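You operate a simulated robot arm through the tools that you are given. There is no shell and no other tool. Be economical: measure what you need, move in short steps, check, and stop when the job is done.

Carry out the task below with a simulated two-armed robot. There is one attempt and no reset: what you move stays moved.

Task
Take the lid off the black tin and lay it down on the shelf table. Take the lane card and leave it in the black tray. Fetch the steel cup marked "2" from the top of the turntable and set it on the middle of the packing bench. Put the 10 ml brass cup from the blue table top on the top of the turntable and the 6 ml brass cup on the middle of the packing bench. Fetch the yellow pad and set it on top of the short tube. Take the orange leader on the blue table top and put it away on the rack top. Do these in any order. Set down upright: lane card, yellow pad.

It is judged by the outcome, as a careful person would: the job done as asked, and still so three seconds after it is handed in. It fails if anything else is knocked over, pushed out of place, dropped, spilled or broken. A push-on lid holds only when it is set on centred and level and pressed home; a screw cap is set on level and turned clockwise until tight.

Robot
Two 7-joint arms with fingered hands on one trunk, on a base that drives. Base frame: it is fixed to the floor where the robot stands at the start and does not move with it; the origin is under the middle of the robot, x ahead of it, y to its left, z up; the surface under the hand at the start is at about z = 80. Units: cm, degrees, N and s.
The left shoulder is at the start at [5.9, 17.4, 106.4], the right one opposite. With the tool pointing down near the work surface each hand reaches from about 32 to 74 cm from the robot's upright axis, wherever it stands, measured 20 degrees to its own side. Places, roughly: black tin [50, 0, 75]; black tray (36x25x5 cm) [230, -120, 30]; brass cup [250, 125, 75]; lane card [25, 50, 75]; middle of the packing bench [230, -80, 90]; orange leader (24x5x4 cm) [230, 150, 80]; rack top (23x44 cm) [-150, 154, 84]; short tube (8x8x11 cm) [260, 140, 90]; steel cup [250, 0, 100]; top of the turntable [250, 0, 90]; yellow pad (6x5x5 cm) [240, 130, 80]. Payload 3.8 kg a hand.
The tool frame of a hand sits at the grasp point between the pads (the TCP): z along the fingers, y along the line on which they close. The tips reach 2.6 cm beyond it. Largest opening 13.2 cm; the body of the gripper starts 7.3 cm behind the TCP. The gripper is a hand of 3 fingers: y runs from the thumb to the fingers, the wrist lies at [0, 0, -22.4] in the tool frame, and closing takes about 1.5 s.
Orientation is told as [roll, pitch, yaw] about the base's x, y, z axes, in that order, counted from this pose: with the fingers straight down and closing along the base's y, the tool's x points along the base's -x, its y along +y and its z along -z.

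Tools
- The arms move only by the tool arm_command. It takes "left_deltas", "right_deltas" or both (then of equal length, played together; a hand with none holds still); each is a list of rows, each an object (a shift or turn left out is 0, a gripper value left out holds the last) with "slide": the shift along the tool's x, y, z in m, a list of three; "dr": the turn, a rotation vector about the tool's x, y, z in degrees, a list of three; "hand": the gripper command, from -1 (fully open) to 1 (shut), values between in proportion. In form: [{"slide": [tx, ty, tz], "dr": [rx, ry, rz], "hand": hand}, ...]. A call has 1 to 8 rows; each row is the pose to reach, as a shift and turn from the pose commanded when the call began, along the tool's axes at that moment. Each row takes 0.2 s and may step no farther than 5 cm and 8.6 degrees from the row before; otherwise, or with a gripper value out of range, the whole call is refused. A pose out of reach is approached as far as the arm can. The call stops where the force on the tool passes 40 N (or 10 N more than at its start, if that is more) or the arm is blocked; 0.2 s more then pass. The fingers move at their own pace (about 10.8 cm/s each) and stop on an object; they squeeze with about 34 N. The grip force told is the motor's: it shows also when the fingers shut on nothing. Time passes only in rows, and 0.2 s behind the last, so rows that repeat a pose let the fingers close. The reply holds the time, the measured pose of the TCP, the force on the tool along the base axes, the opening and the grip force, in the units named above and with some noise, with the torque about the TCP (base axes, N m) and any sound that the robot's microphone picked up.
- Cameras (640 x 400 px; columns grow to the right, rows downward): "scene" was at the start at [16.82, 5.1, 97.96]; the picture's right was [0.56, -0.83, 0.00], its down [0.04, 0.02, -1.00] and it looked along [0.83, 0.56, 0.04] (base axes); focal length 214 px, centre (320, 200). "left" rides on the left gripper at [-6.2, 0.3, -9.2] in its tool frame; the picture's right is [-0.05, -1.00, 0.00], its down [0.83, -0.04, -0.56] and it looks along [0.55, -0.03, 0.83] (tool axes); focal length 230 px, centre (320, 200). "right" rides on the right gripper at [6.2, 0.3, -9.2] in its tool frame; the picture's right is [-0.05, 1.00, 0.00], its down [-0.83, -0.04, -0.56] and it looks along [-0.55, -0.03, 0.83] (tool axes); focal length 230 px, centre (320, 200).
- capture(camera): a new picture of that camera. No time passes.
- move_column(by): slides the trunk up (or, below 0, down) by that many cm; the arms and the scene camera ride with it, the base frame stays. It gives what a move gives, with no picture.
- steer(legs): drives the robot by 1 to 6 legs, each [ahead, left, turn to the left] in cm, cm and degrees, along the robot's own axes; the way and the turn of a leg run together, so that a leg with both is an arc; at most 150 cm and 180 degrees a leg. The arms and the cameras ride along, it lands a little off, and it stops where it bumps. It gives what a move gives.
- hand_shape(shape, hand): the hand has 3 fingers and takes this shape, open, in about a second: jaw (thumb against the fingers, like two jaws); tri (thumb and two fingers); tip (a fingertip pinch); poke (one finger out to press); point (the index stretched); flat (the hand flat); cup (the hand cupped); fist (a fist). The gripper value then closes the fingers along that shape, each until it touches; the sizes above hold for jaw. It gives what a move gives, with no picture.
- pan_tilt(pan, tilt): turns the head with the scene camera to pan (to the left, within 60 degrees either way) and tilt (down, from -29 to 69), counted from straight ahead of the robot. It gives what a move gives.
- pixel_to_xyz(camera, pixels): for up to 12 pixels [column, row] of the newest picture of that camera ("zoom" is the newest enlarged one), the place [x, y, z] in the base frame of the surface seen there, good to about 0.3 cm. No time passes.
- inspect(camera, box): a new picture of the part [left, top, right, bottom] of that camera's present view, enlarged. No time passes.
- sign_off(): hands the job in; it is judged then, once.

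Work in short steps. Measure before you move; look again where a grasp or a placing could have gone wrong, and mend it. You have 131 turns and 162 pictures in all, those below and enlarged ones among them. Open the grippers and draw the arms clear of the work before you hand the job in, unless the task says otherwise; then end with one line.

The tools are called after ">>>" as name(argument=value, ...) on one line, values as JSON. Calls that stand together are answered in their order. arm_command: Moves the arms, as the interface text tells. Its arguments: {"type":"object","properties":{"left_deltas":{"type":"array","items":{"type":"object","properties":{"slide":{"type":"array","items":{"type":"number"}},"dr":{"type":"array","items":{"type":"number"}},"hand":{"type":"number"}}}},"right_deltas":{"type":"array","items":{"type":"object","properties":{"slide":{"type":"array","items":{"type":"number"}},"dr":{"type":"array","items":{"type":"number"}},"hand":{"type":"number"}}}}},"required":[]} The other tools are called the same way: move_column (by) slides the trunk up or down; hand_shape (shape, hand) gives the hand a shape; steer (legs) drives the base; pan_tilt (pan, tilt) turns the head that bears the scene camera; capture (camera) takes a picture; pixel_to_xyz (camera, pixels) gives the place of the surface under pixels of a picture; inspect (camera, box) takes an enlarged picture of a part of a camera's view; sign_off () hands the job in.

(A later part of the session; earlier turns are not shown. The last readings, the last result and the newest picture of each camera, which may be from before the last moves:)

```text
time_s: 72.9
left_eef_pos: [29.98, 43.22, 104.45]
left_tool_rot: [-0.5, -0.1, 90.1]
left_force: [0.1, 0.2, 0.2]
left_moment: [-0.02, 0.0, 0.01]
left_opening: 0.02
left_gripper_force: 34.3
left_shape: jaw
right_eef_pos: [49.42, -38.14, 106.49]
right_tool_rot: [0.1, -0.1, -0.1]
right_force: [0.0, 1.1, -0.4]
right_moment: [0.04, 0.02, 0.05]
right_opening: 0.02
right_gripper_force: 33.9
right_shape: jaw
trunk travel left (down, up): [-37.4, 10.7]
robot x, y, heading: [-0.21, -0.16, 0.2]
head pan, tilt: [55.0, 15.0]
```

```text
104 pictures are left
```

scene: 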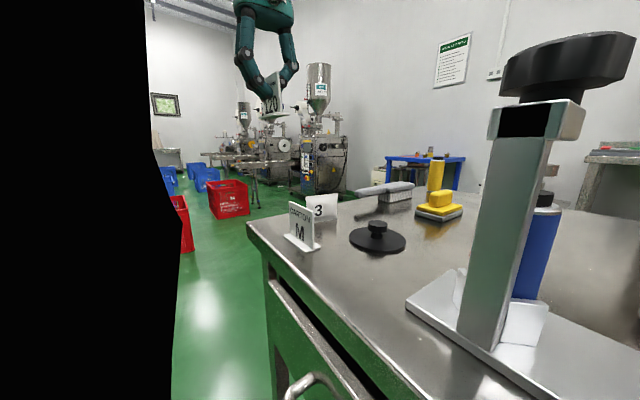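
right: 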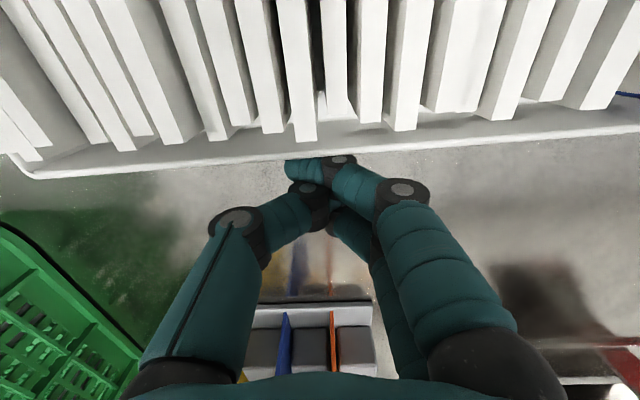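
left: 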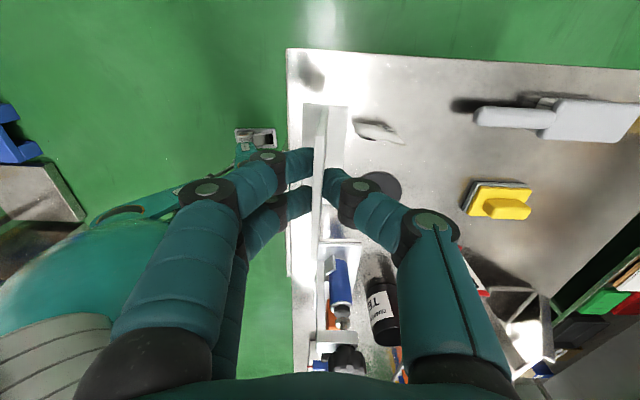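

The lane card is held upright. Now I map the way: capture pan 0 and pan 40 views.

>>> pan_tilt(pan=0, tilt=0)

>>> capture(camera="scene")

>>> pixel_to_xyz(camera="scene", pixels=[[250, 215], [390, 215], [300, 170], [370, 190], [430, 178], [520, 190], [600, 180], [330, 140], [480, 135], [250, 195], [200, 190], [400, 145]])

>>> pan_tilt(pan=38, tilt=0)

>>> capture(camera="scene")

>>> pixel_to_xyz(camera="scene", pixels=[[430, 155], [350, 150], [350, 180], [300, 170], [250, 215], [150, 230], [100, 250], [60, 190], [430, 200], [500, 180], [330, 200], [200, 200]])

```text
time_s: 74.2
left_eef_pos: [29.82, 43.24, 104.28]
left_tool_rot: [-0.6, -0.1, 90.1]
left_force: [-0.1, 0.4, -0.2]
left_moment: [-0.03, 0.02, -0.01]
left_opening: 0.02
left_gripper_force: 34.3
left_shape: jaw
right_eef_pos: [49.41, -38.34, 106.52]
right_tool_rot: [0.0, 0.0, 0.0]
right_force: [-0.8, 0.3, 0.3]
right_moment: [-0.04, 0.02, 0.0]
right_opening: 0.03
right_gripper_force: 33.6
right_shape: jaw
trunk travel left (down, up): [-37.4, 10.7]
robot x, y, heading: [-0.28, 0.22, 0.1]
head pan, tilt: [0.0, 0.0]
```

```text
103 pictures are left
```

scene: 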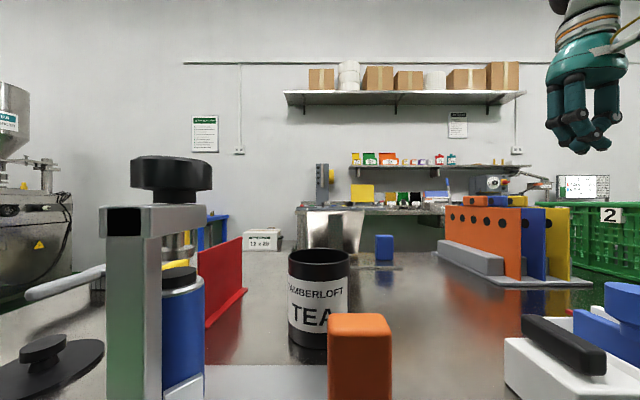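

```text
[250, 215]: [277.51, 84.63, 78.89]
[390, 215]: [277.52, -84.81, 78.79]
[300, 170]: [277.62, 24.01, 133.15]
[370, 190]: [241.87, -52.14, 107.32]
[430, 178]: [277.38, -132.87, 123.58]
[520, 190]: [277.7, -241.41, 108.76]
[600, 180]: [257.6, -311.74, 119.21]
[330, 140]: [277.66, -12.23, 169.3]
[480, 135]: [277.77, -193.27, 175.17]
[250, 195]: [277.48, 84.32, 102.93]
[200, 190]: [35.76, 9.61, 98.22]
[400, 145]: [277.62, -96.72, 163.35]
```

```text
time_s: 75.2
left_eef_pos: [29.97, 43.13, 104.26]
left_tool_rot: [-0.6, 0.0, 90.2]
left_force: [0.1, 0.4, -0.3]
left_moment: [0.01, 0.0, 0.0]
left_opening: 0.0
left_gripper_force: 33.9
left_shape: jaw
right_eef_pos: [49.5, -38.26, 106.44]
right_tool_rot: [0.1, 0.0, -0.1]
right_force: [0.6, 0.0, -0.4]
right_moment: [0.01, 0.04, 0.0]
right_opening: 0.0
right_gripper_force: 33.7
right_shape: jaw
trunk travel left (down, up): [-37.4, 10.7]
robot x, y, heading: [0.33, -0.17, -0.0]
head pan, tilt: [38.0, 0.0]
```

```text
102 pictures are left
```

scene: 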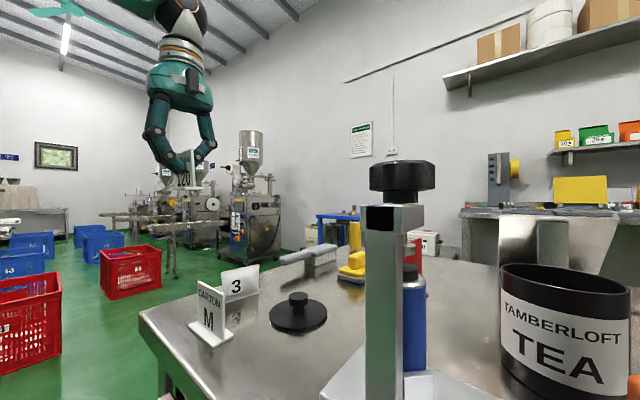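

```text
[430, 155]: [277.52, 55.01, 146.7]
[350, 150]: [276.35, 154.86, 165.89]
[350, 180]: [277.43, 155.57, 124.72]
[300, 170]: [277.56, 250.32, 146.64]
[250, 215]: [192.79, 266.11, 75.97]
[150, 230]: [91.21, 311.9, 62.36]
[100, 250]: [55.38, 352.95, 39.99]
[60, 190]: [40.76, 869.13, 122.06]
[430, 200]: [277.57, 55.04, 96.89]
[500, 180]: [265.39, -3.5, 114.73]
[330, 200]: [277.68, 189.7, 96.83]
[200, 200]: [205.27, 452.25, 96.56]
```

The left aisle is open. Back 15 cm, strafe left 105 cm, then look ahead before driving on.

>>> steer(legs=[[-15, 0, 0], [0, 105, 0]])

>>> pan_tilt(pan=0, tilt=12)

>>> capture(camera="scene")

>>> pixel_to_xyz(camera="scene", pixels=[[320, 250], [320, 220], [400, 250], [450, 230], [260, 240], [350, 195], [400, 195], [310, 200], [380, 230], [480, 260]])

```text
time_s: 85.7
left_eef_pos: [15.55, 148.18, 104.46]
left_tool_rot: [-0.6, 0.0, 89.5]
left_force: [0.6, 0.3, -0.2]
left_moment: [0.0, -0.03, 0.01]
left_opening: 0.0
left_gripper_force: 34.3
left_shape: jaw
right_eef_pos: [34.23, 66.5, 106.53]
right_tool_rot: [-0.1, 0.0, -0.6]
right_force: [-0.1, 0.5, -0.3]
right_moment: [0.03, 0.0, 0.0]
right_opening: 0.01
right_gripper_force: 33.8
right_shape: jaw
trunk travel left (down, up): [-37.4, 10.7]
robot x, y, heading: [-15.03, 105.2, -0.6]
head pan, tilt: [38.0, 0.0]
```

```text
time_s: 86.8
left_eef_pos: [15.64, 148.23, 104.3]
left_tool_rot: [-0.5, 0.0, 89.5]
left_force: [0.5, -0.1, 0.7]
left_moment: [0.01, 0.0, -0.01]
left_opening: 0.0
left_gripper_force: 34.2
left_shape: jaw
right_eef_pos: [34.24, 66.56, 106.57]
right_tool_rot: [0.1, 0.0, -0.7]
right_force: [0.4, 0.5, -0.4]
right_moment: [0.0, 0.0, -0.02]
right_opening: 0.0
right_gripper_force: 34.5
right_shape: jaw
trunk travel left (down, up): [-37.4, 10.7]
robot x, y, heading: [-14.73, 105.28, -0.5]
head pan, tilt: [0.0, 12.0]
```

```text
101 pictures are left
```

scene: 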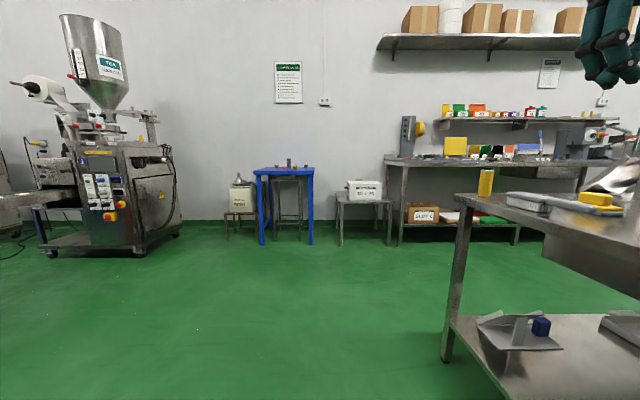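

```text
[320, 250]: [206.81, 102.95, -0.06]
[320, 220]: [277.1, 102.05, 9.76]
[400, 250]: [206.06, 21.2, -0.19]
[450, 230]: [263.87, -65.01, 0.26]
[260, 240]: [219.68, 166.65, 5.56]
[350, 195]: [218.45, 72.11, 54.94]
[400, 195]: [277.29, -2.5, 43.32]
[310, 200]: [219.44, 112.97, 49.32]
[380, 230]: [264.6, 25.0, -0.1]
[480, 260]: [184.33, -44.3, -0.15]
```

Floor ahead is open: blue table front at x≈219, bench under y<20. Drive to about (160, 15) facing the turntable and look.

>>> steer(legs=[[150, 0, 0], [25, 0, 0], [0, -90, 0]])

>>> pan_tilt(pan=-10, tilt=8)

>>> capture(camera="scene")

```text
time_s: 103.6
left_eef_pos: [191.29, 54.93, 104.35]
left_tool_rot: [-0.6, -0.1, 89.1]
left_force: [-0.2, 0.2, 0.2]
left_moment: [-0.02, 0.03, 0.02]
left_opening: 0.0
left_gripper_force: 33.8
left_shape: jaw
right_eef_pos: [209.21, -27.08, 106.58]
right_tool_rot: [0.1, 0.0, -1.0]
right_force: [1.0, 1.0, 0.4]
right_moment: [0.03, 0.0, -0.02]
right_opening: 0.02
right_gripper_force: 34.1
right_shape: jaw
trunk travel left (down, up): [-37.4, 10.7]
robot x, y, heading: [160.44, 12.22, -1.0]
head pan, tilt: [0.0, 12.0]
```

```text
time_s: 104.3
left_eef_pos: [191.25, 54.78, 104.35]
left_tool_rot: [-0.7, 0.0, 89.2]
left_force: [0.3, -0.3, 0.0]
left_moment: [-0.04, 0.0, -0.02]
left_opening: 0.0
left_gripper_force: 33.8
left_shape: jaw
right_eef_pos: [209.34, -26.96, 106.52]
right_tool_rot: [-0.1, 0.0, -1.0]
right_force: [0.3, 0.0, 0.3]
right_moment: [-0.01, -0.02, 0.04]
right_opening: 0.01
right_gripper_force: 34.5
right_shape: jaw
trunk travel left (down, up): [-37.4, 10.7]
robot x, y, heading: [160.52, 12.02, -1.0]
head pan, tilt: [-10.0, 8.0]
```

```text
100 pictures are left
```

scene: 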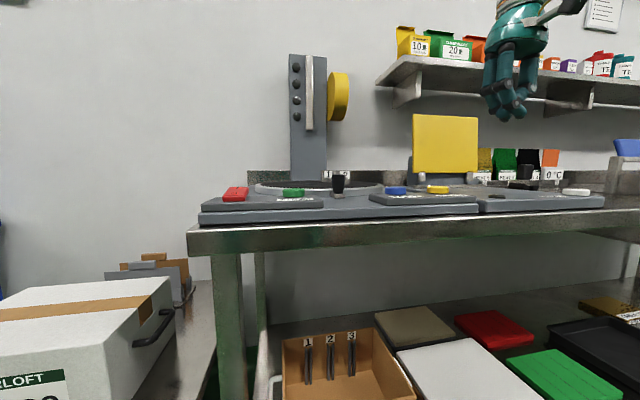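

The turntable disc is at (315,187), small cups at its rear. Raise the trunk to see the top better.

>>> move_column(by=10)

>>> pan_tilt(pan=-10, tilt=20)

>>> capture(camera="scene")

>>> inspect(camera="scene", box=[220, 90, 380, 190])

```text
time_s: 105.6
left_eef_pos: [191.43, 54.77, 114.11]
left_tool_rot: [-0.5, 0.0, 89.1]
left_force: [0.2, 0.9, 0.7]
left_moment: [0.01, -0.02, 0.06]
left_opening: 0.0
left_gripper_force: 33.7
left_shape: jaw
right_eef_pos: [209.47, -26.96, 116.34]
right_tool_rot: [0.0, 0.1, -1.0]
right_force: [0.1, 0.2, -0.7]
right_moment: [0.01, 0.0, 0.0]
right_opening: 0.0
right_gripper_force: 34.1
right_shape: jaw
trunk travel left (down, up): [-47.4, 0.7]
robot x, y, heading: [160.9, 11.99, -1.1]
head pan, tilt: [-10.0, 8.0]
```

```text
time_s: 106.4
left_eef_pos: [191.28, 54.81, 114.28]
left_tool_rot: [-0.7, 0.0, 89.0]
left_force: [-0.1, 0.1, -0.3]
left_moment: [-0.02, -0.01, -0.01]
left_opening: 0.0
left_gripper_force: 34.2
left_shape: jaw
right_eef_pos: [209.33, -26.98, 116.53]
right_tool_rot: [-0.1, -0.1, -1.0]
right_force: [0.5, -0.4, 0.6]
right_moment: [-0.01, 0.01, -0.03]
right_opening: 0.0
right_gripper_force: 34.4
right_shape: jaw
trunk travel left (down, up): [-47.4, 0.7]
robot x, y, heading: [160.42, 12.2, -1.2]
head pan, tilt: [-10.0, 20.0]
```

```text
99 pictures are left
```

scene: 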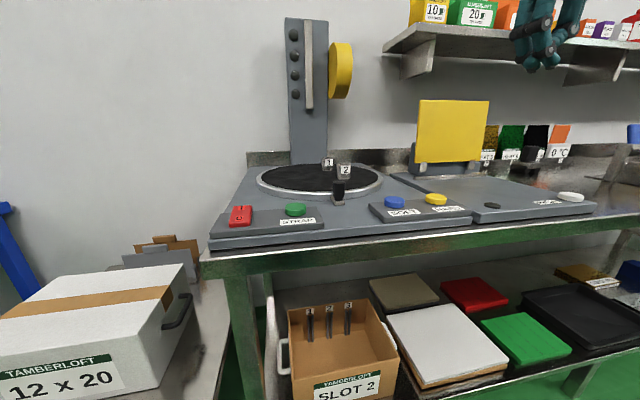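

```text
4.00 times, centred on (300, 140) of scene
```

zoom: 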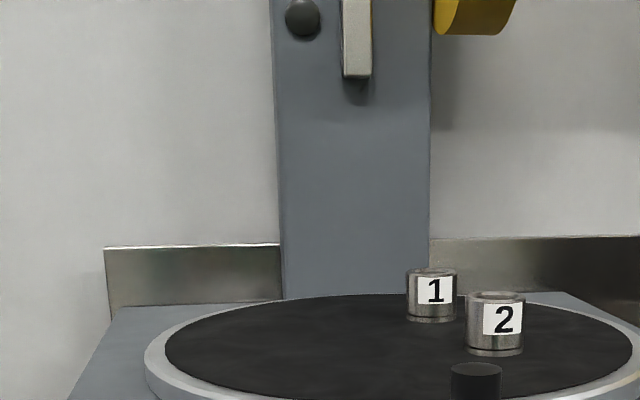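

Cup "2" is at zoom (495,322). Measure cups, disc, and the machine.

>>> pixel_to_xyz(camera="zoom", pixels=[[495, 296], [495, 335], [468, 325], [523, 325], [432, 270], [432, 305], [475, 370], [300, 350], [160, 350], [475, 395]])

>>> pixel_to_xyz(camera="scene", pixels=[[265, 180], [380, 180], [320, 165], [320, 197], [435, 200], [570, 197], [480, 225], [300, 235], [620, 210], [600, 320], [395, 205]])

```text
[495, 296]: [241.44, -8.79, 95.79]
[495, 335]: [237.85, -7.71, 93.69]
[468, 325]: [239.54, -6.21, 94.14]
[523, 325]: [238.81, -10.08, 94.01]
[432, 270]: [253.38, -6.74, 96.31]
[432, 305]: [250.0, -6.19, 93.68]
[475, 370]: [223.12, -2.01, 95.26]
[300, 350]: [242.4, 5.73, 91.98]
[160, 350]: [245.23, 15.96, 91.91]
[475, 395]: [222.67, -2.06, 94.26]
```

```text
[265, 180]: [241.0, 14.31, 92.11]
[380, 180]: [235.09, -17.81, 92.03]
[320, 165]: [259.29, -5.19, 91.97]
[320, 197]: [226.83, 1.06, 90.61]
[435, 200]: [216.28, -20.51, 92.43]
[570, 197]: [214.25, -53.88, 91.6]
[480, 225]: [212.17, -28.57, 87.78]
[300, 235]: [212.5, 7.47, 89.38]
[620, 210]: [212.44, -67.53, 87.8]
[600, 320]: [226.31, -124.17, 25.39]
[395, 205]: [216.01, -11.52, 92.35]
```

Cup 2 centre is ~(239.7, -8.2), z 92–96. Drive 20 cm ahead to bring it in reach.

>>> steer(legs=[[20, 0, 1]])

>>> capture(camera="scene")

>>> capture(camera="right")

```text
time_s: 108.0
left_eef_pos: [210.05, 55.15, 114.32]
left_tool_rot: [-0.6, 0.0, 90.0]
left_force: [0.5, -0.3, -0.9]
left_moment: [-0.02, 0.01, 0.02]
left_opening: 0.0
left_gripper_force: 34.2
left_shape: jaw
right_eef_pos: [229.64, -26.16, 116.48]
right_tool_rot: [0.0, -0.1, 0.0]
right_force: [0.2, -0.2, 0.2]
right_moment: [0.01, -0.02, 0.04]
right_opening: 0.0
right_gripper_force: 33.8
right_shape: jaw
trunk travel left (down, up): [-47.4, 0.7]
robot x, y, heading: [180.29, 11.84, -0.0]
head pan, tilt: [-10.0, 20.0]
```

```text
97 pictures are left
```

scene: 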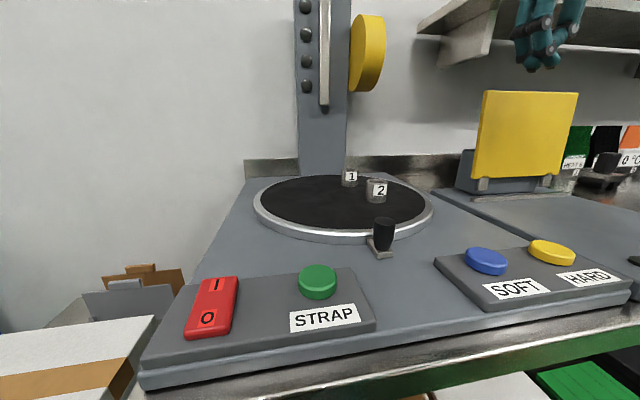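

```text
96 pictures are left
```

right: 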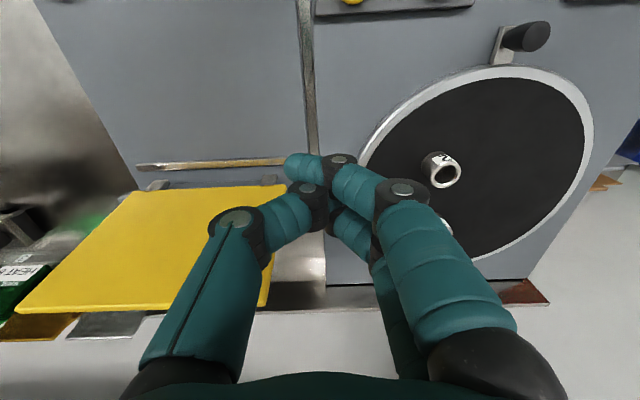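

Measure cup 2 from above, and nearby heights.

>>> pixel_to_xyz(camera="right", pixels=[[431, 172], [460, 174], [446, 162], [446, 186], [440, 156], [430, 165], [540, 180], [430, 120], [200, 185], [520, 100]])

>>> inspect(camera="right", box=[400, 130, 500, 230])

```text
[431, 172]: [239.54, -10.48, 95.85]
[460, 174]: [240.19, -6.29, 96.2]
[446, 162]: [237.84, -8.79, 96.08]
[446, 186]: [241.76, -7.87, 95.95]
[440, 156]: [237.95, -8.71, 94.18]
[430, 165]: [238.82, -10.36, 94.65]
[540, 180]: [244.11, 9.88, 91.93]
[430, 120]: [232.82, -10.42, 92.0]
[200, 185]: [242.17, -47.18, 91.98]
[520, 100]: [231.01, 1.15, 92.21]
```

```text
4.00 times, centred on (450, 180) of right
```

zoom: 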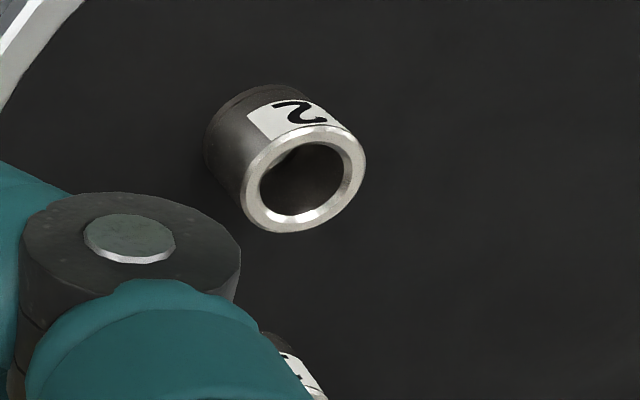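

Cup 2: centre (239.75, -8.4), Ø4.1, top 96. Move the right hand over it, opening to ~8 cm, lower to z≈95.2.

>>> arm_command(right_deltas=[{"slide": [-0.02, 0.04, 0], "hand": -0.2}, {"slide": [-0.045, 0.08, 0]}, {"slide": [-0.07, 0.12, 0]}, {"slide": [-0.09, 0.16, 0]}, {"slide": [-0.101, 0.178, 0.03]}, {"slide": [-0.101, 0.178, 0.07]}, {"slide": [-0.101, 0.178, 0.11]}, {"slide": [-0.101, 0.178, 0.14]}])

>>> capture(camera="right")

```text
time_s: 109.8
left_eef_pos: [210.13, 55.2, 114.35]
left_tool_rot: [-0.5, -0.1, 90.1]
left_force: [0.9, 0.0, 0.0]
left_moment: [-0.05, -0.01, 0.03]
left_opening: 0.0
left_gripper_force: 34.2
left_shape: jaw
right_eef_pos: [239.63, -8.38, 102.45]
right_tool_rot: [0.0, 0.1, 0.0]
right_force: [1.1, 0.2, -0.1]
right_moment: [0.01, -0.01, -0.01]
right_opening: 7.87
right_gripper_force: 0.1
right_shape: jaw
trunk travel left (down, up): [-47.4, 0.7]
robot x, y, heading: [180.32, 12.07, 0.2]
head pan, tilt: [-10.0, 20.0]
```

```text
94 pictures are left
```

right: 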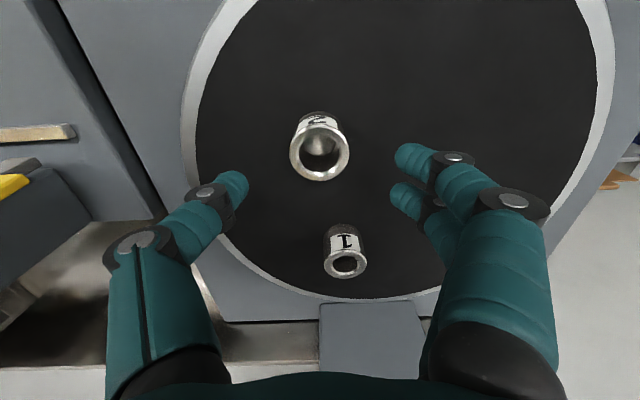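

Well centred. Lower 7.2 cm, close, and lift.

>>> arm_command(right_deltas=[{"slide": [0, 0, 0.04]}, {"slide": [0, 0, 0.072]}, {"slide": [0, 0, 0.072], "hand": 1}, {"slide": [0, 0, 0.072], "hand": 1}, {"slide": [0, 0, 0.072], "hand": 1}, {"slide": [0, 0, 0.072], "hand": 1}, {"slide": [0, 0, 0.072], "hand": 1}])

>>> arm_command(right_deltas=[{"slide": [0, 0, -0.02]}, {"slide": [0, 0, -0.06]}, {"slide": [0, 0, -0.1]}, {"slide": [0, 0, -0.14]}])

>>> capture(camera="right")

```text
time_s: 111.4
left_eef_pos: [210.05, 55.18, 114.24]
left_tool_rot: [-0.6, 0.0, 90.1]
left_force: [-0.8, 0.5, 0.0]
left_moment: [-0.01, 0.01, 0.04]
left_opening: 0.02
left_gripper_force: 33.7
left_shape: jaw
right_eef_pos: [239.71, -8.57, 95.14]
right_tool_rot: [0.0, 0.0, 0.0]
right_force: [0.4, 0.2, 0.7]
right_moment: [0.0, 0.04, -0.03]
right_opening: 3.43
right_gripper_force: 33.7
right_shape: jaw
trunk travel left (down, up): [-47.4, 0.7]
robot x, y, heading: [180.3, 12.01, 0.0]
head pan, tilt: [-10.0, 20.0]
```

```text
time_s: 112.4
left_eef_pos: [209.99, 55.34, 114.36]
left_tool_rot: [-0.6, 0.0, 90.0]
left_force: [-1.4, 0.2, 1.0]
left_moment: [-0.01, 0.01, -0.01]
left_opening: 0.01
left_gripper_force: 33.6
left_shape: jaw
right_eef_pos: [239.66, -8.48, 109.32]
right_tool_rot: [0.0, -0.2, 0.0]
right_force: [-0.2, 0.3, -2.2]
right_moment: [-0.01, -0.01, 0.02]
right_opening: 3.41
right_gripper_force: 34.1
right_shape: jaw
trunk travel left (down, up): [-47.4, 0.7]
robot x, y, heading: [180.13, 12.01, 0.1]
head pan, tilt: [-10.0, 20.0]
```

```text
93 pictures are left
```

right: 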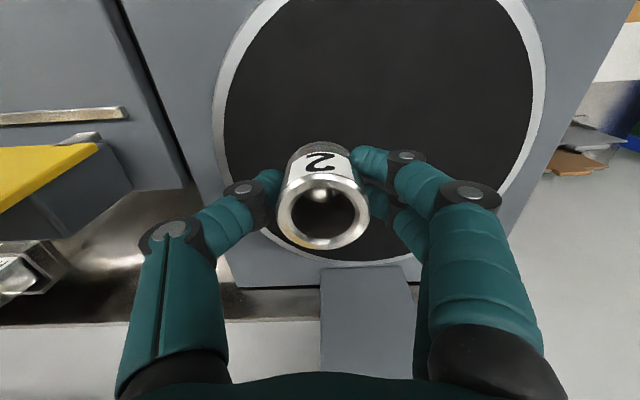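

Cup 2 is in the right hand. Draw it back and strafe right along the bench to look at the middle.

>>> arm_command(right_deltas=[{"slide": [0.04, 0, -0.02]}, {"slide": [0.08, 0, -0.04]}, {"slide": [0.12, -0.03, -0.05]}, {"slide": [0.15, -0.07, -0.05]}, {"slide": [0.17, -0.11, -0.05]}])

>>> steer(legs=[[-8, 0, 0], [0, -75, 0]])

>>> capture(camera="scene")

```text
refused: row 3 steps farther than a row can; nothing moved
```

```text
time_s: 120.0
left_eef_pos: [202.35, -20.4, 114.28]
left_tool_rot: [-0.6, 0.1, 89.3]
left_force: [0.6, 0.7, 0.0]
left_moment: [-0.01, -0.01, 0.03]
left_opening: 0.01
left_gripper_force: 34.3
left_shape: jaw
right_eef_pos: [231.21, -84.55, 109.2]
right_tool_rot: [0.1, 0.0, -0.8]
right_force: [-1.1, -0.5, -1.1]
right_moment: [-0.02, 0.01, 0.01]
right_opening: 3.39
right_gripper_force: 34.2
right_shape: jaw
trunk travel left (down, up): [-47.4, 0.7]
robot x, y, heading: [171.58, -63.54, -0.8]
head pan, tilt: [-10.0, 20.0]
```

```text
92 pictures are left
```

scene: 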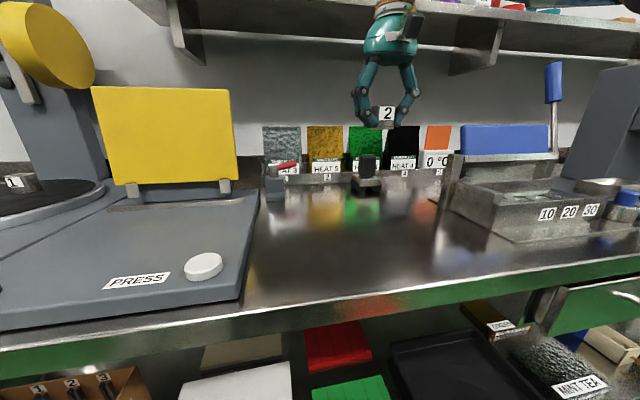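

The retract was refused but the drive passed clear (panel still stands). The open middle of the bench is at (340,250). Measure it.

>>> pixel_to_xyz(camera="scene", pixels=[[255, 290], [260, 220], [340, 250], [440, 230], [370, 190], [275, 190], [400, 280], [500, 245], [450, 200], [170, 110], [440, 350], [560, 300]])

>>> capture(camera="right")

```text
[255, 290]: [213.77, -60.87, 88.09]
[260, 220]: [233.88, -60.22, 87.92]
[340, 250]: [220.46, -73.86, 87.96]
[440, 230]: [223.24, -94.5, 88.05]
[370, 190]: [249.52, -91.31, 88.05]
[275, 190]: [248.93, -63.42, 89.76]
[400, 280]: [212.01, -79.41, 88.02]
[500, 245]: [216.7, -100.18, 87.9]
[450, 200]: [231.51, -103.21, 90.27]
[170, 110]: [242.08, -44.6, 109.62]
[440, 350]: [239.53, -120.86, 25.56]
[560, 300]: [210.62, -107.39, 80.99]
```

```text
91 pictures are left
```

right: 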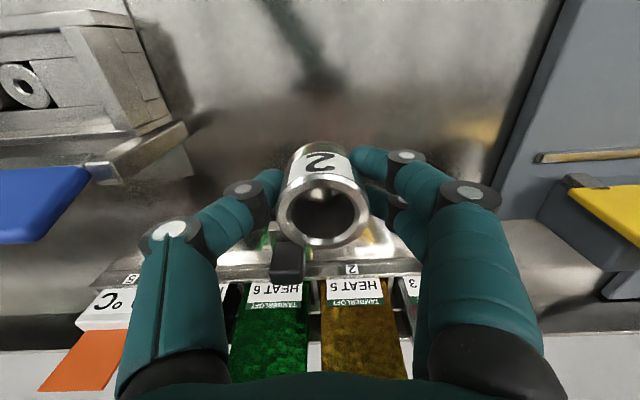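

Bench surface z 88, open between y -60 and -100. Place the cup at about (230.5, -77.5), TCP z ≈ 91.2.

>>> arm_command(right_deltas=[{"slide": [0.005, 0.035, 0.02]}, {"slide": [0.007, 0.07, 0.05]}, {"slide": [0.007, 0.07, 0.1]}, {"slide": [0.007, 0.07, 0.14]}, {"slide": [0.007, 0.07, 0.165]}, {"slide": [0.007, 0.07, 0.174]}, {"slide": [0.007, 0.07, 0.178]}])

>>> inspect(camera="scene", box=[240, 130, 480, 280])

```text
time_s: 121.6
left_eef_pos: [202.37, -20.38, 114.43]
left_tool_rot: [-0.7, 0.0, 89.1]
left_force: [-0.3, -0.6, -0.5]
left_moment: [0.03, -0.04, 0.02]
left_opening: 0.0
left_gripper_force: 33.9
left_shape: jaw
right_eef_pos: [230.52, -77.52, 91.47]
right_tool_rot: [0.1, -0.1, -0.8]
right_force: [-0.1, 0.7, -1.6]
right_moment: [0.02, 0.0, -0.02]
right_opening: 3.42
right_gripper_force: 34.0
right_shape: jaw
trunk travel left (down, up): [-47.4, 0.7]
robot x, y, heading: [171.74, -63.3, -0.5]
head pan, tilt: [-10.0, 20.0]
```

```text
2.67 times, centred on (360, 205) of scene
```

zoom: 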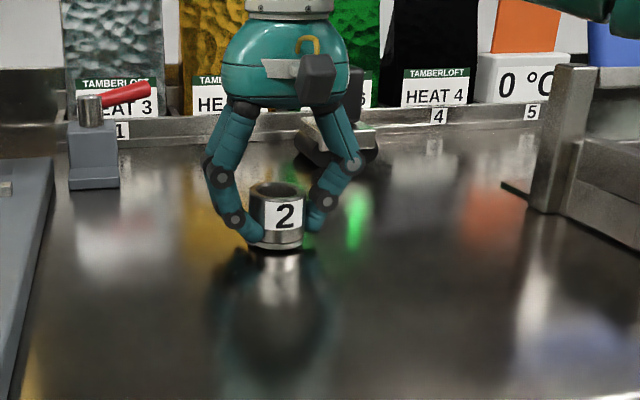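

Just above the surface. Lower 3 mm to contact, then open and rise.

>>> arm_command(right_deltas=[{"slide": [0, 0, 0.0015]}, {"slide": [0, 0, 0.003]}, {"slide": [0, 0, 0.004]}])

>>> arm_command(right_deltas=[{"hand": 0.2}, {"hand": -0.1}, {"hand": -0.2}, {"slide": [0, 0, 0], "hand": -0.2}, {"slide": [0, 0, -0.04]}, {"slide": [0, 0, -0.09]}, {"slide": [0, 0, -0.14]}, {"slide": [0, 0, -0.18]}])

>>> capture(camera="right")

```text
time_s: 122.4
left_eef_pos: [202.31, -20.39, 114.37]
left_tool_rot: [-0.7, 0.0, 89.3]
left_force: [0.5, 0.3, 0.2]
left_moment: [0.0, 0.0, -0.01]
left_opening: 0.0
left_gripper_force: 33.9
left_shape: jaw
right_eef_pos: [230.58, -77.53, 90.94]
right_tool_rot: [0.0, -0.1, -0.8]
right_force: [-0.5, -0.3, -1.2]
right_moment: [0.01, 0.01, 0.0]
right_opening: 3.42
right_gripper_force: 34.3
right_shape: jaw
trunk travel left (down, up): [-47.4, 0.7]
robot x, y, heading: [171.67, -63.02, -0.6]
head pan, tilt: [-10.0, 20.0]
```

```text
time_s: 124.2
left_eef_pos: [202.38, -20.31, 114.34]
left_tool_rot: [-0.5, 0.0, 89.4]
left_force: [-1.0, -0.5, 0.2]
left_moment: [-0.01, 0.0, -0.02]
left_opening: 0.01
left_gripper_force: 33.8
left_shape: jaw
right_eef_pos: [230.52, -77.61, 108.97]
right_tool_rot: [0.0, -0.1, -0.8]
right_force: [-1.3, 0.3, 0.7]
right_moment: [-0.03, -0.04, -0.04]
right_opening: 7.85
right_gripper_force: 0.1
right_shape: jaw
trunk travel left (down, up): [-47.4, 0.7]
robot x, y, heading: [171.76, -62.97, -0.6]
head pan, tilt: [-10.0, 20.0]
```

```text
89 pictures are left
```

right: 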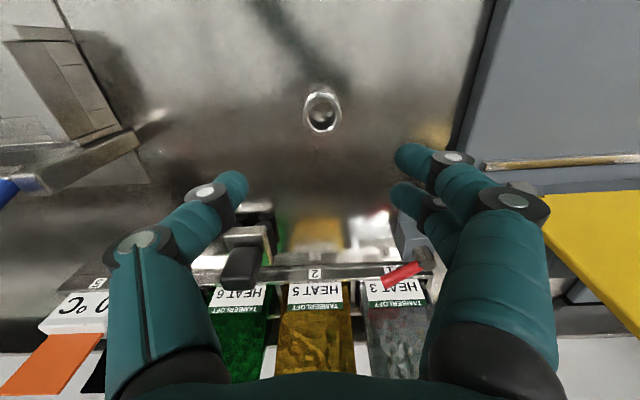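

The cup stands. Now the black tray is on the shelf below the bench. I draw the right hand back, reverse 30 cm, strafe right, and look under the bench.

>>> arm_command(right_deltas=[{"slide": [0.035, -0.03, 0]}, {"slide": [0.07, -0.06, 0]}, {"slide": [0.105, -0.09, 0]}, {"slide": [0.14, -0.12, 0]}, {"slide": [0.175, -0.15, 0]}, {"slide": [0.21, -0.18, 0]}, {"slide": [0.245, -0.21, 0]}, {"slide": [0.28, -0.24, 0]}])

>>> steer(legs=[[-30, 0, 0.8], [0, -60, 0]])

>>> move_column(by=-35)

>>> pan_tilt(pan=5, tilt=25)

>>> capture(camera="scene")

```text
time_s: 126.0
left_eef_pos: [202.02, -20.37, 114.38]
left_tool_rot: [-0.7, 0.0, 89.3]
left_force: [0.3, 0.4, 0.8]
left_moment: [-0.01, -0.04, 0.0]
left_opening: 0.01
left_gripper_force: 33.9
left_shape: jaw
right_eef_pos: [201.93, -100.91, 109.17]
right_tool_rot: [0.0, -0.2, -0.6]
right_force: [-0.1, 0.1, -0.1]
right_moment: [-0.04, -0.01, 0.01]
right_opening: 7.87
right_gripper_force: 0.1
right_shape: jaw
trunk travel left (down, up): [-47.4, 0.7]
robot x, y, heading: [171.74, -63.12, -1.0]
head pan, tilt: [-10.0, 20.0]
```

```text
time_s: 133.5
left_eef_pos: [172.36, -81.49, 114.3]
left_tool_rot: [-0.5, 0.0, 89.2]
left_force: [0.4, 0.8, 0.2]
left_moment: [-0.04, -0.01, -0.01]
left_opening: 0.02
left_gripper_force: 34.6
left_shape: jaw
right_eef_pos: [172.2, -162.01, 109.13]
right_tool_rot: [0.0, 0.0, -0.9]
right_force: [-0.2, 1.2, 0.3]
right_moment: [0.02, 0.01, 0.03]
right_opening: 7.88
right_gripper_force: 0.1
right_shape: jaw
trunk travel left (down, up): [-47.4, 0.7]
robot x, y, heading: [141.83, -124.16, -0.9]
head pan, tilt: [-10.0, 20.0]
```

```text
time_s: 136.9
left_eef_pos: [172.3, -81.45, 79.3]
left_tool_rot: [-0.6, 0.0, 89.3]
left_force: [0.5, 0.7, 0.0]
left_moment: [0.0, -0.03, -0.02]
left_opening: 0.02
left_gripper_force: 34.3
left_shape: jaw
right_eef_pos: [172.19, -162.08, 74.24]
right_tool_rot: [0.0, -0.2, -0.8]
right_force: [-1.2, -0.7, 0.4]
right_moment: [0.0, -0.01, 0.01]
right_opening: 7.89
right_gripper_force: 0.1
right_shape: jaw
trunk travel left (down, up): [-12.4, 35.7]
robot x, y, heading: [141.72, -124.34, -0.9]
head pan, tilt: [-10.0, 20.0]
```

```text
time_s: 137.7
left_eef_pos: [172.39, -81.48, 79.3]
left_tool_rot: [-0.6, 0.0, 89.3]
left_force: [0.5, 0.8, -0.3]
left_moment: [0.0, 0.03, -0.01]
left_opening: 0.01
left_gripper_force: 34.5
left_shape: jaw
right_eef_pos: [172.08, -161.92, 74.13]
right_tool_rot: [0.0, 0.0, -0.8]
right_force: [0.0, -1.1, 0.3]
right_moment: [0.01, 0.03, -0.01]
right_opening: 7.89
right_gripper_force: 0.0
right_shape: jaw
trunk travel left (down, up): [-12.4, 35.7]
robot x, y, heading: [141.38, -123.8, -1.0]
head pan, tilt: [5.0, 25.0]
```

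```text
88 pictures are left
```

scene: 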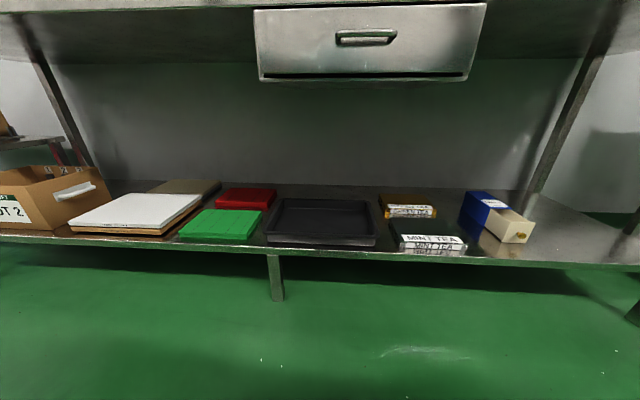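

The tray is at (323,222) below a drawer. Measure tray, drawer bottom and shelf edge.

>>> pixel_to_xyz(camera="scene", pixels=[[268, 238], [375, 241], [283, 200], [370, 201], [323, 230], [323, 215], [262, 78], [465, 78], [320, 252], [320, 245], [480, 10], [350, 5]])

>>> inspect(camera="scene", box=[220, 160, 420, 285])

```text
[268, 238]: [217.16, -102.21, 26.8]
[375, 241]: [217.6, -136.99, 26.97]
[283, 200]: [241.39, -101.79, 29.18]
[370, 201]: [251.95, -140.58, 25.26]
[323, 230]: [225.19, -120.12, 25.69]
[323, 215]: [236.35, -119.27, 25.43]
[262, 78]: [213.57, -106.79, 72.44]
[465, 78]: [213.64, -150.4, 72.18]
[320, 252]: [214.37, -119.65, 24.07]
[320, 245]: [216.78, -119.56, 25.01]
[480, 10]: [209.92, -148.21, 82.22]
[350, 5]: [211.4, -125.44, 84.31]
```

```text
3.20 times, centred on (320, 222) of scene
```

zoom: 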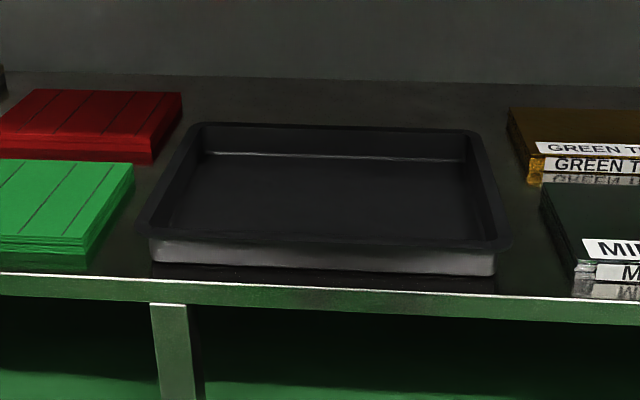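

Tray floor z 25.6, x 217–242, y -102 to -137; drawer underside z 72. I lower the trunk fully, lower the left hand to z≈39, and check.

>>> move_column(by=-12)

>>> arm_command(left_deltas=[{"slide": [0, 0, 0.045]}, {"slide": [0, 0, 0.09]}, {"slide": [0, 0, 0.135]}, {"slide": [0, 0, 0.18]}, {"slide": [0, 0, 0.22]}, {"slide": [0, 0, 0.26]}, {"slide": [0, 0, 0.28]}, {"slide": [0, 0, 0.28]}])

>>> pan_tilt(pan=30, tilt=15)

>>> capture(camera="scene")

```text
time_s: 139.2
left_eef_pos: [172.48, -81.47, 67.53]
left_tool_rot: [-0.6, 0.1, 89.2]
left_force: [0.1, -0.3, -0.9]
left_moment: [0.01, -0.01, 0.02]
left_opening: 0.0
left_gripper_force: 34.5
left_shape: jaw
right_eef_pos: [172.15, -162.0, 62.12]
right_tool_rot: [0.0, 0.0, -0.8]
right_force: [0.6, -0.8, 1.0]
right_moment: [0.01, 0.02, -0.03]
right_opening: 7.9
right_gripper_force: 0.1
right_shape: jaw
trunk travel left (down, up): [-0.4, 47.7]
robot x, y, heading: [141.78, -124.45, -0.6]
head pan, tilt: [5.0, 25.0]
```

```text
time_s: 141.0
left_eef_pos: [172.83, -81.4, 39.69]
left_tool_rot: [-0.6, 0.0, 89.3]
left_force: [-0.7, 0.0, -0.2]
left_moment: [0.01, 0.01, -0.02]
left_opening: 0.01
left_gripper_force: 34.1
left_shape: jaw
left hand out of reach, approached as far as the arm can: row 1, 2, 3, 4, 5, 6
right_eef_pos: [172.11, -162.04, 62.08]
right_tool_rot: [0.0, 0.0, -0.8]
right_force: [-0.1, 0.7, 0.3]
right_moment: [-0.01, 0.0, -0.04]
right_opening: 7.89
right_gripper_force: 0.1
right_shape: jaw
trunk travel left (down, up): [-0.4, 47.7]
robot x, y, heading: [142.05, -124.11, -0.7]
head pan, tilt: [5.0, 25.0]
```

```text
time_s: 141.9
left_eef_pos: [172.9, -81.43, 39.83]
left_tool_rot: [-0.4, 0.0, 89.3]
left_force: [-0.3, -0.1, -0.6]
left_moment: [0.01, -0.02, -0.01]
left_opening: 0.0
left_gripper_force: 33.8
left_shape: jaw
right_eef_pos: [172.14, -162.0, 62.16]
right_tool_rot: [0.0, 0.0, -0.9]
right_force: [-0.2, 0.0, 0.5]
right_moment: [-0.02, 0.01, -0.01]
right_opening: 7.89
right_gripper_force: 0.0
right_shape: jaw
trunk travel left (down, up): [-0.4, 47.7]
robot x, y, heading: [141.69, -124.05, -1.1]
head pan, tilt: [30.0, 15.0]
```

```text
86 pictures are left
```

scene: 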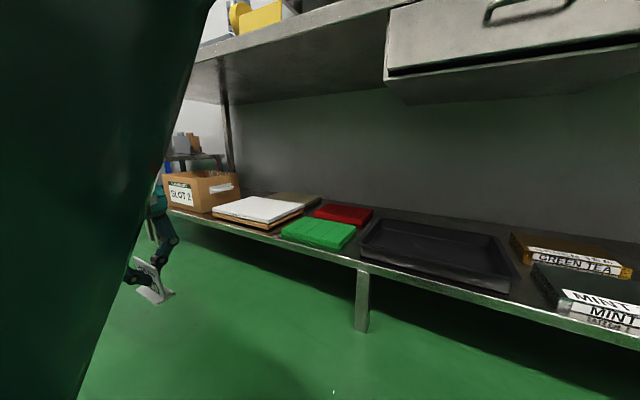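

Move the left hand to a more forward pose (about 53 ahead, 20 left), still in front of the bench, and check the arm's shape.

>>> arm_command(left_deltas=[{"slide": [0.03, -0.03, 0]}, {"slide": [0.06, -0.06, 0]}, {"slide": [0.09, -0.09, 0]}, {"slide": [0.12, -0.12, 0]}, {"slide": [0.15, -0.15, 0]}, {"slide": [0.18, -0.18, 0]}, {"slide": [0.21, -0.21, 0]}, {"slide": [0.226, -0.22, 0]}])

>>> capture(camera="scene")

>>> capture(camera="left")

```text
time_s: 143.7
left_eef_pos: [194.55, -104.47, 39.78]
left_tool_rot: [-0.5, 0.0, 89.3]
left_force: [0.0, -0.4, 0.6]
left_moment: [-0.04, 0.0, -0.05]
left_opening: 0.0
left_gripper_force: 34.5
left_shape: jaw
right_eef_pos: [172.22, -162.01, 62.13]
right_tool_rot: [-0.1, 0.1, -0.8]
right_force: [0.1, -0.3, -0.2]
right_moment: [0.01, 0.03, 0.01]
right_opening: 7.88
right_gripper_force: 0.1
right_shape: jaw
trunk travel left (down, up): [-0.4, 47.7]
robot x, y, heading: [141.75, -124.25, -0.7]
head pan, tilt: [30.0, 15.0]
```

```text
85 pictures are left
```

scene: 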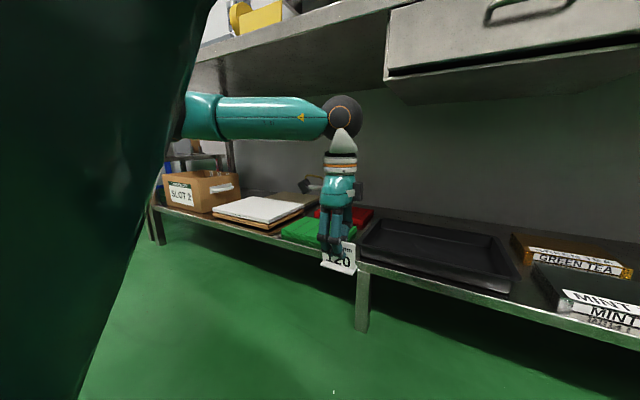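

```text
84 pictures are left
```

left: 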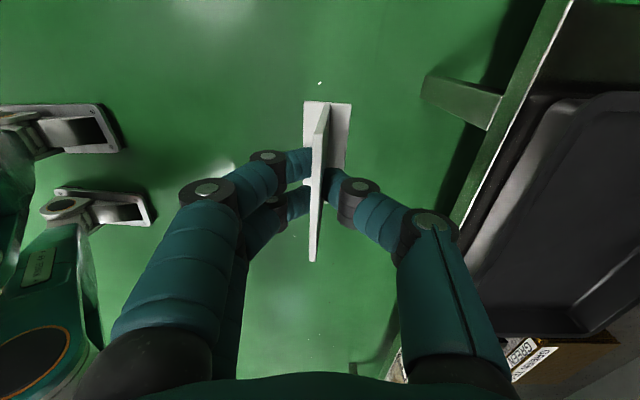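

Measure heights of wrist and forearm against the drawer (z 72).

>>> pixel_to_xyz(camera="scene", pixels=[[345, 98], [355, 115], [300, 100], [240, 98], [195, 94], [250, 118], [395, 75], [340, 145], [300, 100], [260, 25]])

```text
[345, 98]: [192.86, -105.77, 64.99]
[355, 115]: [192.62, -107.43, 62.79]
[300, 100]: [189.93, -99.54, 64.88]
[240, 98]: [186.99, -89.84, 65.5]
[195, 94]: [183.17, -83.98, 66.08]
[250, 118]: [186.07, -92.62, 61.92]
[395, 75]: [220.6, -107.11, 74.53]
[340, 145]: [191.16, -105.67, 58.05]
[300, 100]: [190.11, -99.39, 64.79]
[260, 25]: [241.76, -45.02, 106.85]
```

Wrist top is 6 cm below the drawer. Drive in 31 cm ahead and 6.5 right so the card hangs over the tray.

>>> steer(legs=[[31, -6, 0.7]])

>>> capture(camera="scene")

>>> capture(camera="left")

```text
time_s: 145.8
left_eef_pos: [225.2, -110.23, 39.77]
left_tool_rot: [-0.5, 0.1, 90.0]
left_force: [0.5, 0.0, 0.1]
left_moment: [0.0, 0.01, -0.02]
left_opening: 0.0
left_gripper_force: 34.0
left_shape: jaw
right_eef_pos: [203.28, -168.1, 62.08]
right_tool_rot: [0.0, 0.0, -0.1]
right_force: [0.0, 0.0, 1.2]
right_moment: [0.01, -0.02, -0.04]
right_opening: 7.9
right_gripper_force: 0.0
right_shape: jaw
trunk travel left (down, up): [-0.4, 47.7]
robot x, y, heading: [172.21, -130.58, -0.4]
head pan, tilt: [30.0, 15.0]
```

```text
83 pictures are left
```

scene: 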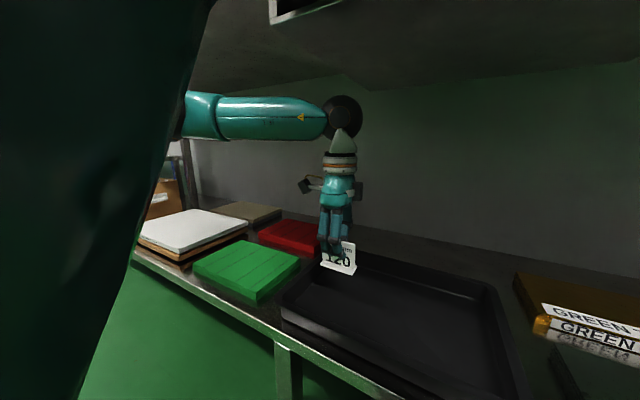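

```text
82 pictures are left
```

left: 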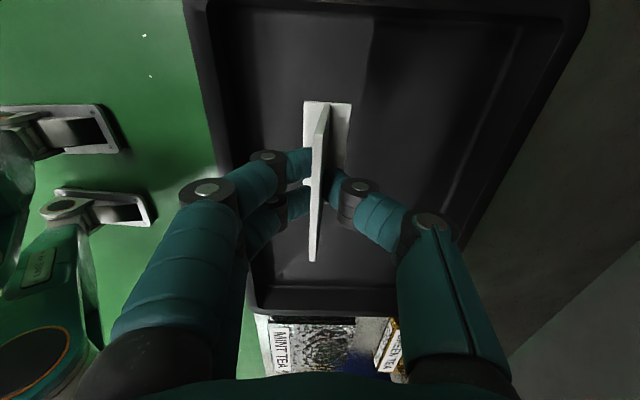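

The card is above the tray floor. Shift 2 cm further in and lower to z≈31.2, creeping at the end.

>>> arm_command(left_deltas=[{"slide": [0.02, 0, 0.02]}, {"slide": [0.02, 0, 0.05]}, {"slide": [0.02, 0, 0.07]}, {"slide": [0.02, 0, 0.08]}, {"slide": [0.02, 0, 0.084]}])

>>> arm_command(left_deltas=[{"slide": [0, 0, 0.002]}, {"slide": [0, 0, 0.004]}, {"slide": [0, 0, 0.006]}])

>>> inspect(camera="scene", box=[240, 190, 480, 340])

```text
time_s: 147.0
left_eef_pos: [225.09, -112.29, 31.29]
left_tool_rot: [-0.4, 0.0, 89.9]
left_force: [-0.2, -0.7, 0.3]
left_moment: [0.02, -0.01, -0.01]
left_opening: 0.0
left_gripper_force: 34.5
left_shape: jaw
right_eef_pos: [203.23, -168.04, 62.11]
right_tool_rot: [0.0, 0.0, -0.2]
right_force: [0.7, 0.2, -0.1]
right_moment: [0.02, 0.06, -0.02]
right_opening: 7.91
right_gripper_force: 0.1
right_shape: jaw
trunk travel left (down, up): [-0.4, 47.7]
robot x, y, heading: [171.96, -130.75, -0.1]
head pan, tilt: [30.0, 15.0]
```

```text
time_s: 147.8
left_eef_pos: [225.09, -112.32, 30.79]
left_tool_rot: [-0.5, 0.0, 89.9]
left_force: [0.7, -0.3, 0.0]
left_moment: [0.03, 0.0, 0.03]
left_opening: 0.0
left_gripper_force: 33.2
left_shape: jaw
right_eef_pos: [203.18, -168.01, 62.15]
right_tool_rot: [0.1, 0.0, -0.2]
right_force: [0.1, -0.2, 0.2]
right_moment: [0.01, 0.03, -0.01]
right_opening: 7.87
right_gripper_force: 0.1
right_shape: jaw
trunk travel left (down, up): [-0.4, 47.7]
robot x, y, heading: [172.55, -130.52, -0.3]
head pan, tilt: [30.0, 15.0]
```

```text
2.67 times, centred on (360, 265) of scene
```

zoom: 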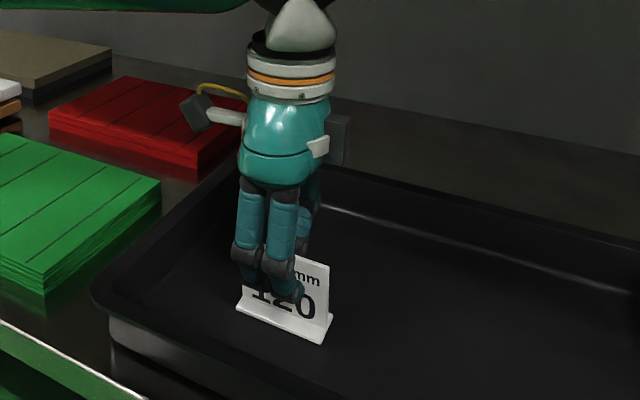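

Still no contact; creep further.

>>> arm_command(left_deltas=[{"slide": [0, 0, 0.002]}, {"slide": [0, 0, 0.004]}, {"slide": [0, 0, 0.006]}, {"slide": [0, 0, 0.008]}])

```text
time_s: 148.8
left_eef_pos: [225.35, -112.38, 30.34]
left_tool_rot: [-1.1, 0.1, 90.0]
left_force: [5.7, 3.2, 35.6]
left_moment: [0.04, -0.03, -0.01]
left_opening: 0.09
left_gripper_force: 34.1
left_shape: jaw
right_eef_pos: [203.24, -168.21, 62.25]
right_tool_rot: [0.1, 0.0, -0.3]
right_force: [0.2, -1.3, -0.3]
right_moment: [-0.01, -0.02, 0.0]
right_opening: 7.86
right_gripper_force: 0.0
right_shape: jaw
trunk travel left (down, up): [-0.4, 47.7]
robot x, y, heading: [172.73, -130.76, -0.3]
head pan, tilt: [30.0, 15.0]
```

Contact with 35 N. Ease up 3 mm, open partially, and rise.

>>> arm_command(left_deltas=[{"slide": [0, 0, -0.003]}, {"slide": [0, 0, -0.003], "hand": 0.6}, {"slide": [0, 0, -0.003], "hand": 0.4}, {"slide": [0, 0, -0.003], "hand": 0.3}, {"slide": [0, 0, -0.003], "hand": 0.3}])

>>> arm_command(left_deltas=[{"slide": [0, 0, -0.03]}, {"slide": [0, 0, -0.06]}, {"slide": [0, 0, -0.085]}, {"slide": [0, 0, -0.085]}])

>>> capture(camera="scene")

```text
time_s: 150.0
left_eef_pos: [225.17, -112.18, 30.21]
left_tool_rot: [-0.6, 0.0, 89.9]
left_force: [-0.7, -0.8, 0.7]
left_moment: [-0.03, 0.02, 0.03]
left_opening: 4.59
left_gripper_force: 0.0
left_shape: jaw
right_eef_pos: [203.31, -168.07, 62.11]
right_tool_rot: [0.1, 0.0, -0.2]
right_force: [-1.2, -0.4, 0.6]
right_moment: [0.0, -0.02, 0.0]
right_opening: 7.9
right_gripper_force: 0.1
right_shape: jaw
trunk travel left (down, up): [-0.4, 47.7]
robot x, y, heading: [172.25, -130.74, -0.1]
head pan, tilt: [30.0, 15.0]
```

```text
time_s: 151.0
left_eef_pos: [225.0, -112.22, 38.9]
left_tool_rot: [-0.6, 0.0, 89.9]
left_force: [-0.2, 0.2, 0.9]
left_moment: [-0.04, -0.06, 0.03]
left_opening: 4.57
left_gripper_force: 0.1
left_shape: jaw
right_eef_pos: [203.17, -168.04, 62.12]
right_tool_rot: [0.0, 0.0, -0.2]
right_force: [0.3, 0.3, 0.3]
right_moment: [-0.01, -0.06, -0.01]
right_opening: 7.87
right_gripper_force: 0.1
right_shape: jaw
trunk travel left (down, up): [-0.4, 47.7]
robot x, y, heading: [172.41, -130.87, -0.3]
head pan, tilt: [30.0, 15.0]
```

```text
80 pictures are left
```

scene: 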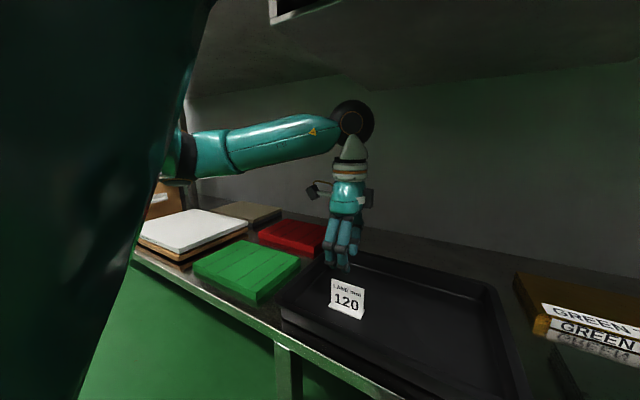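

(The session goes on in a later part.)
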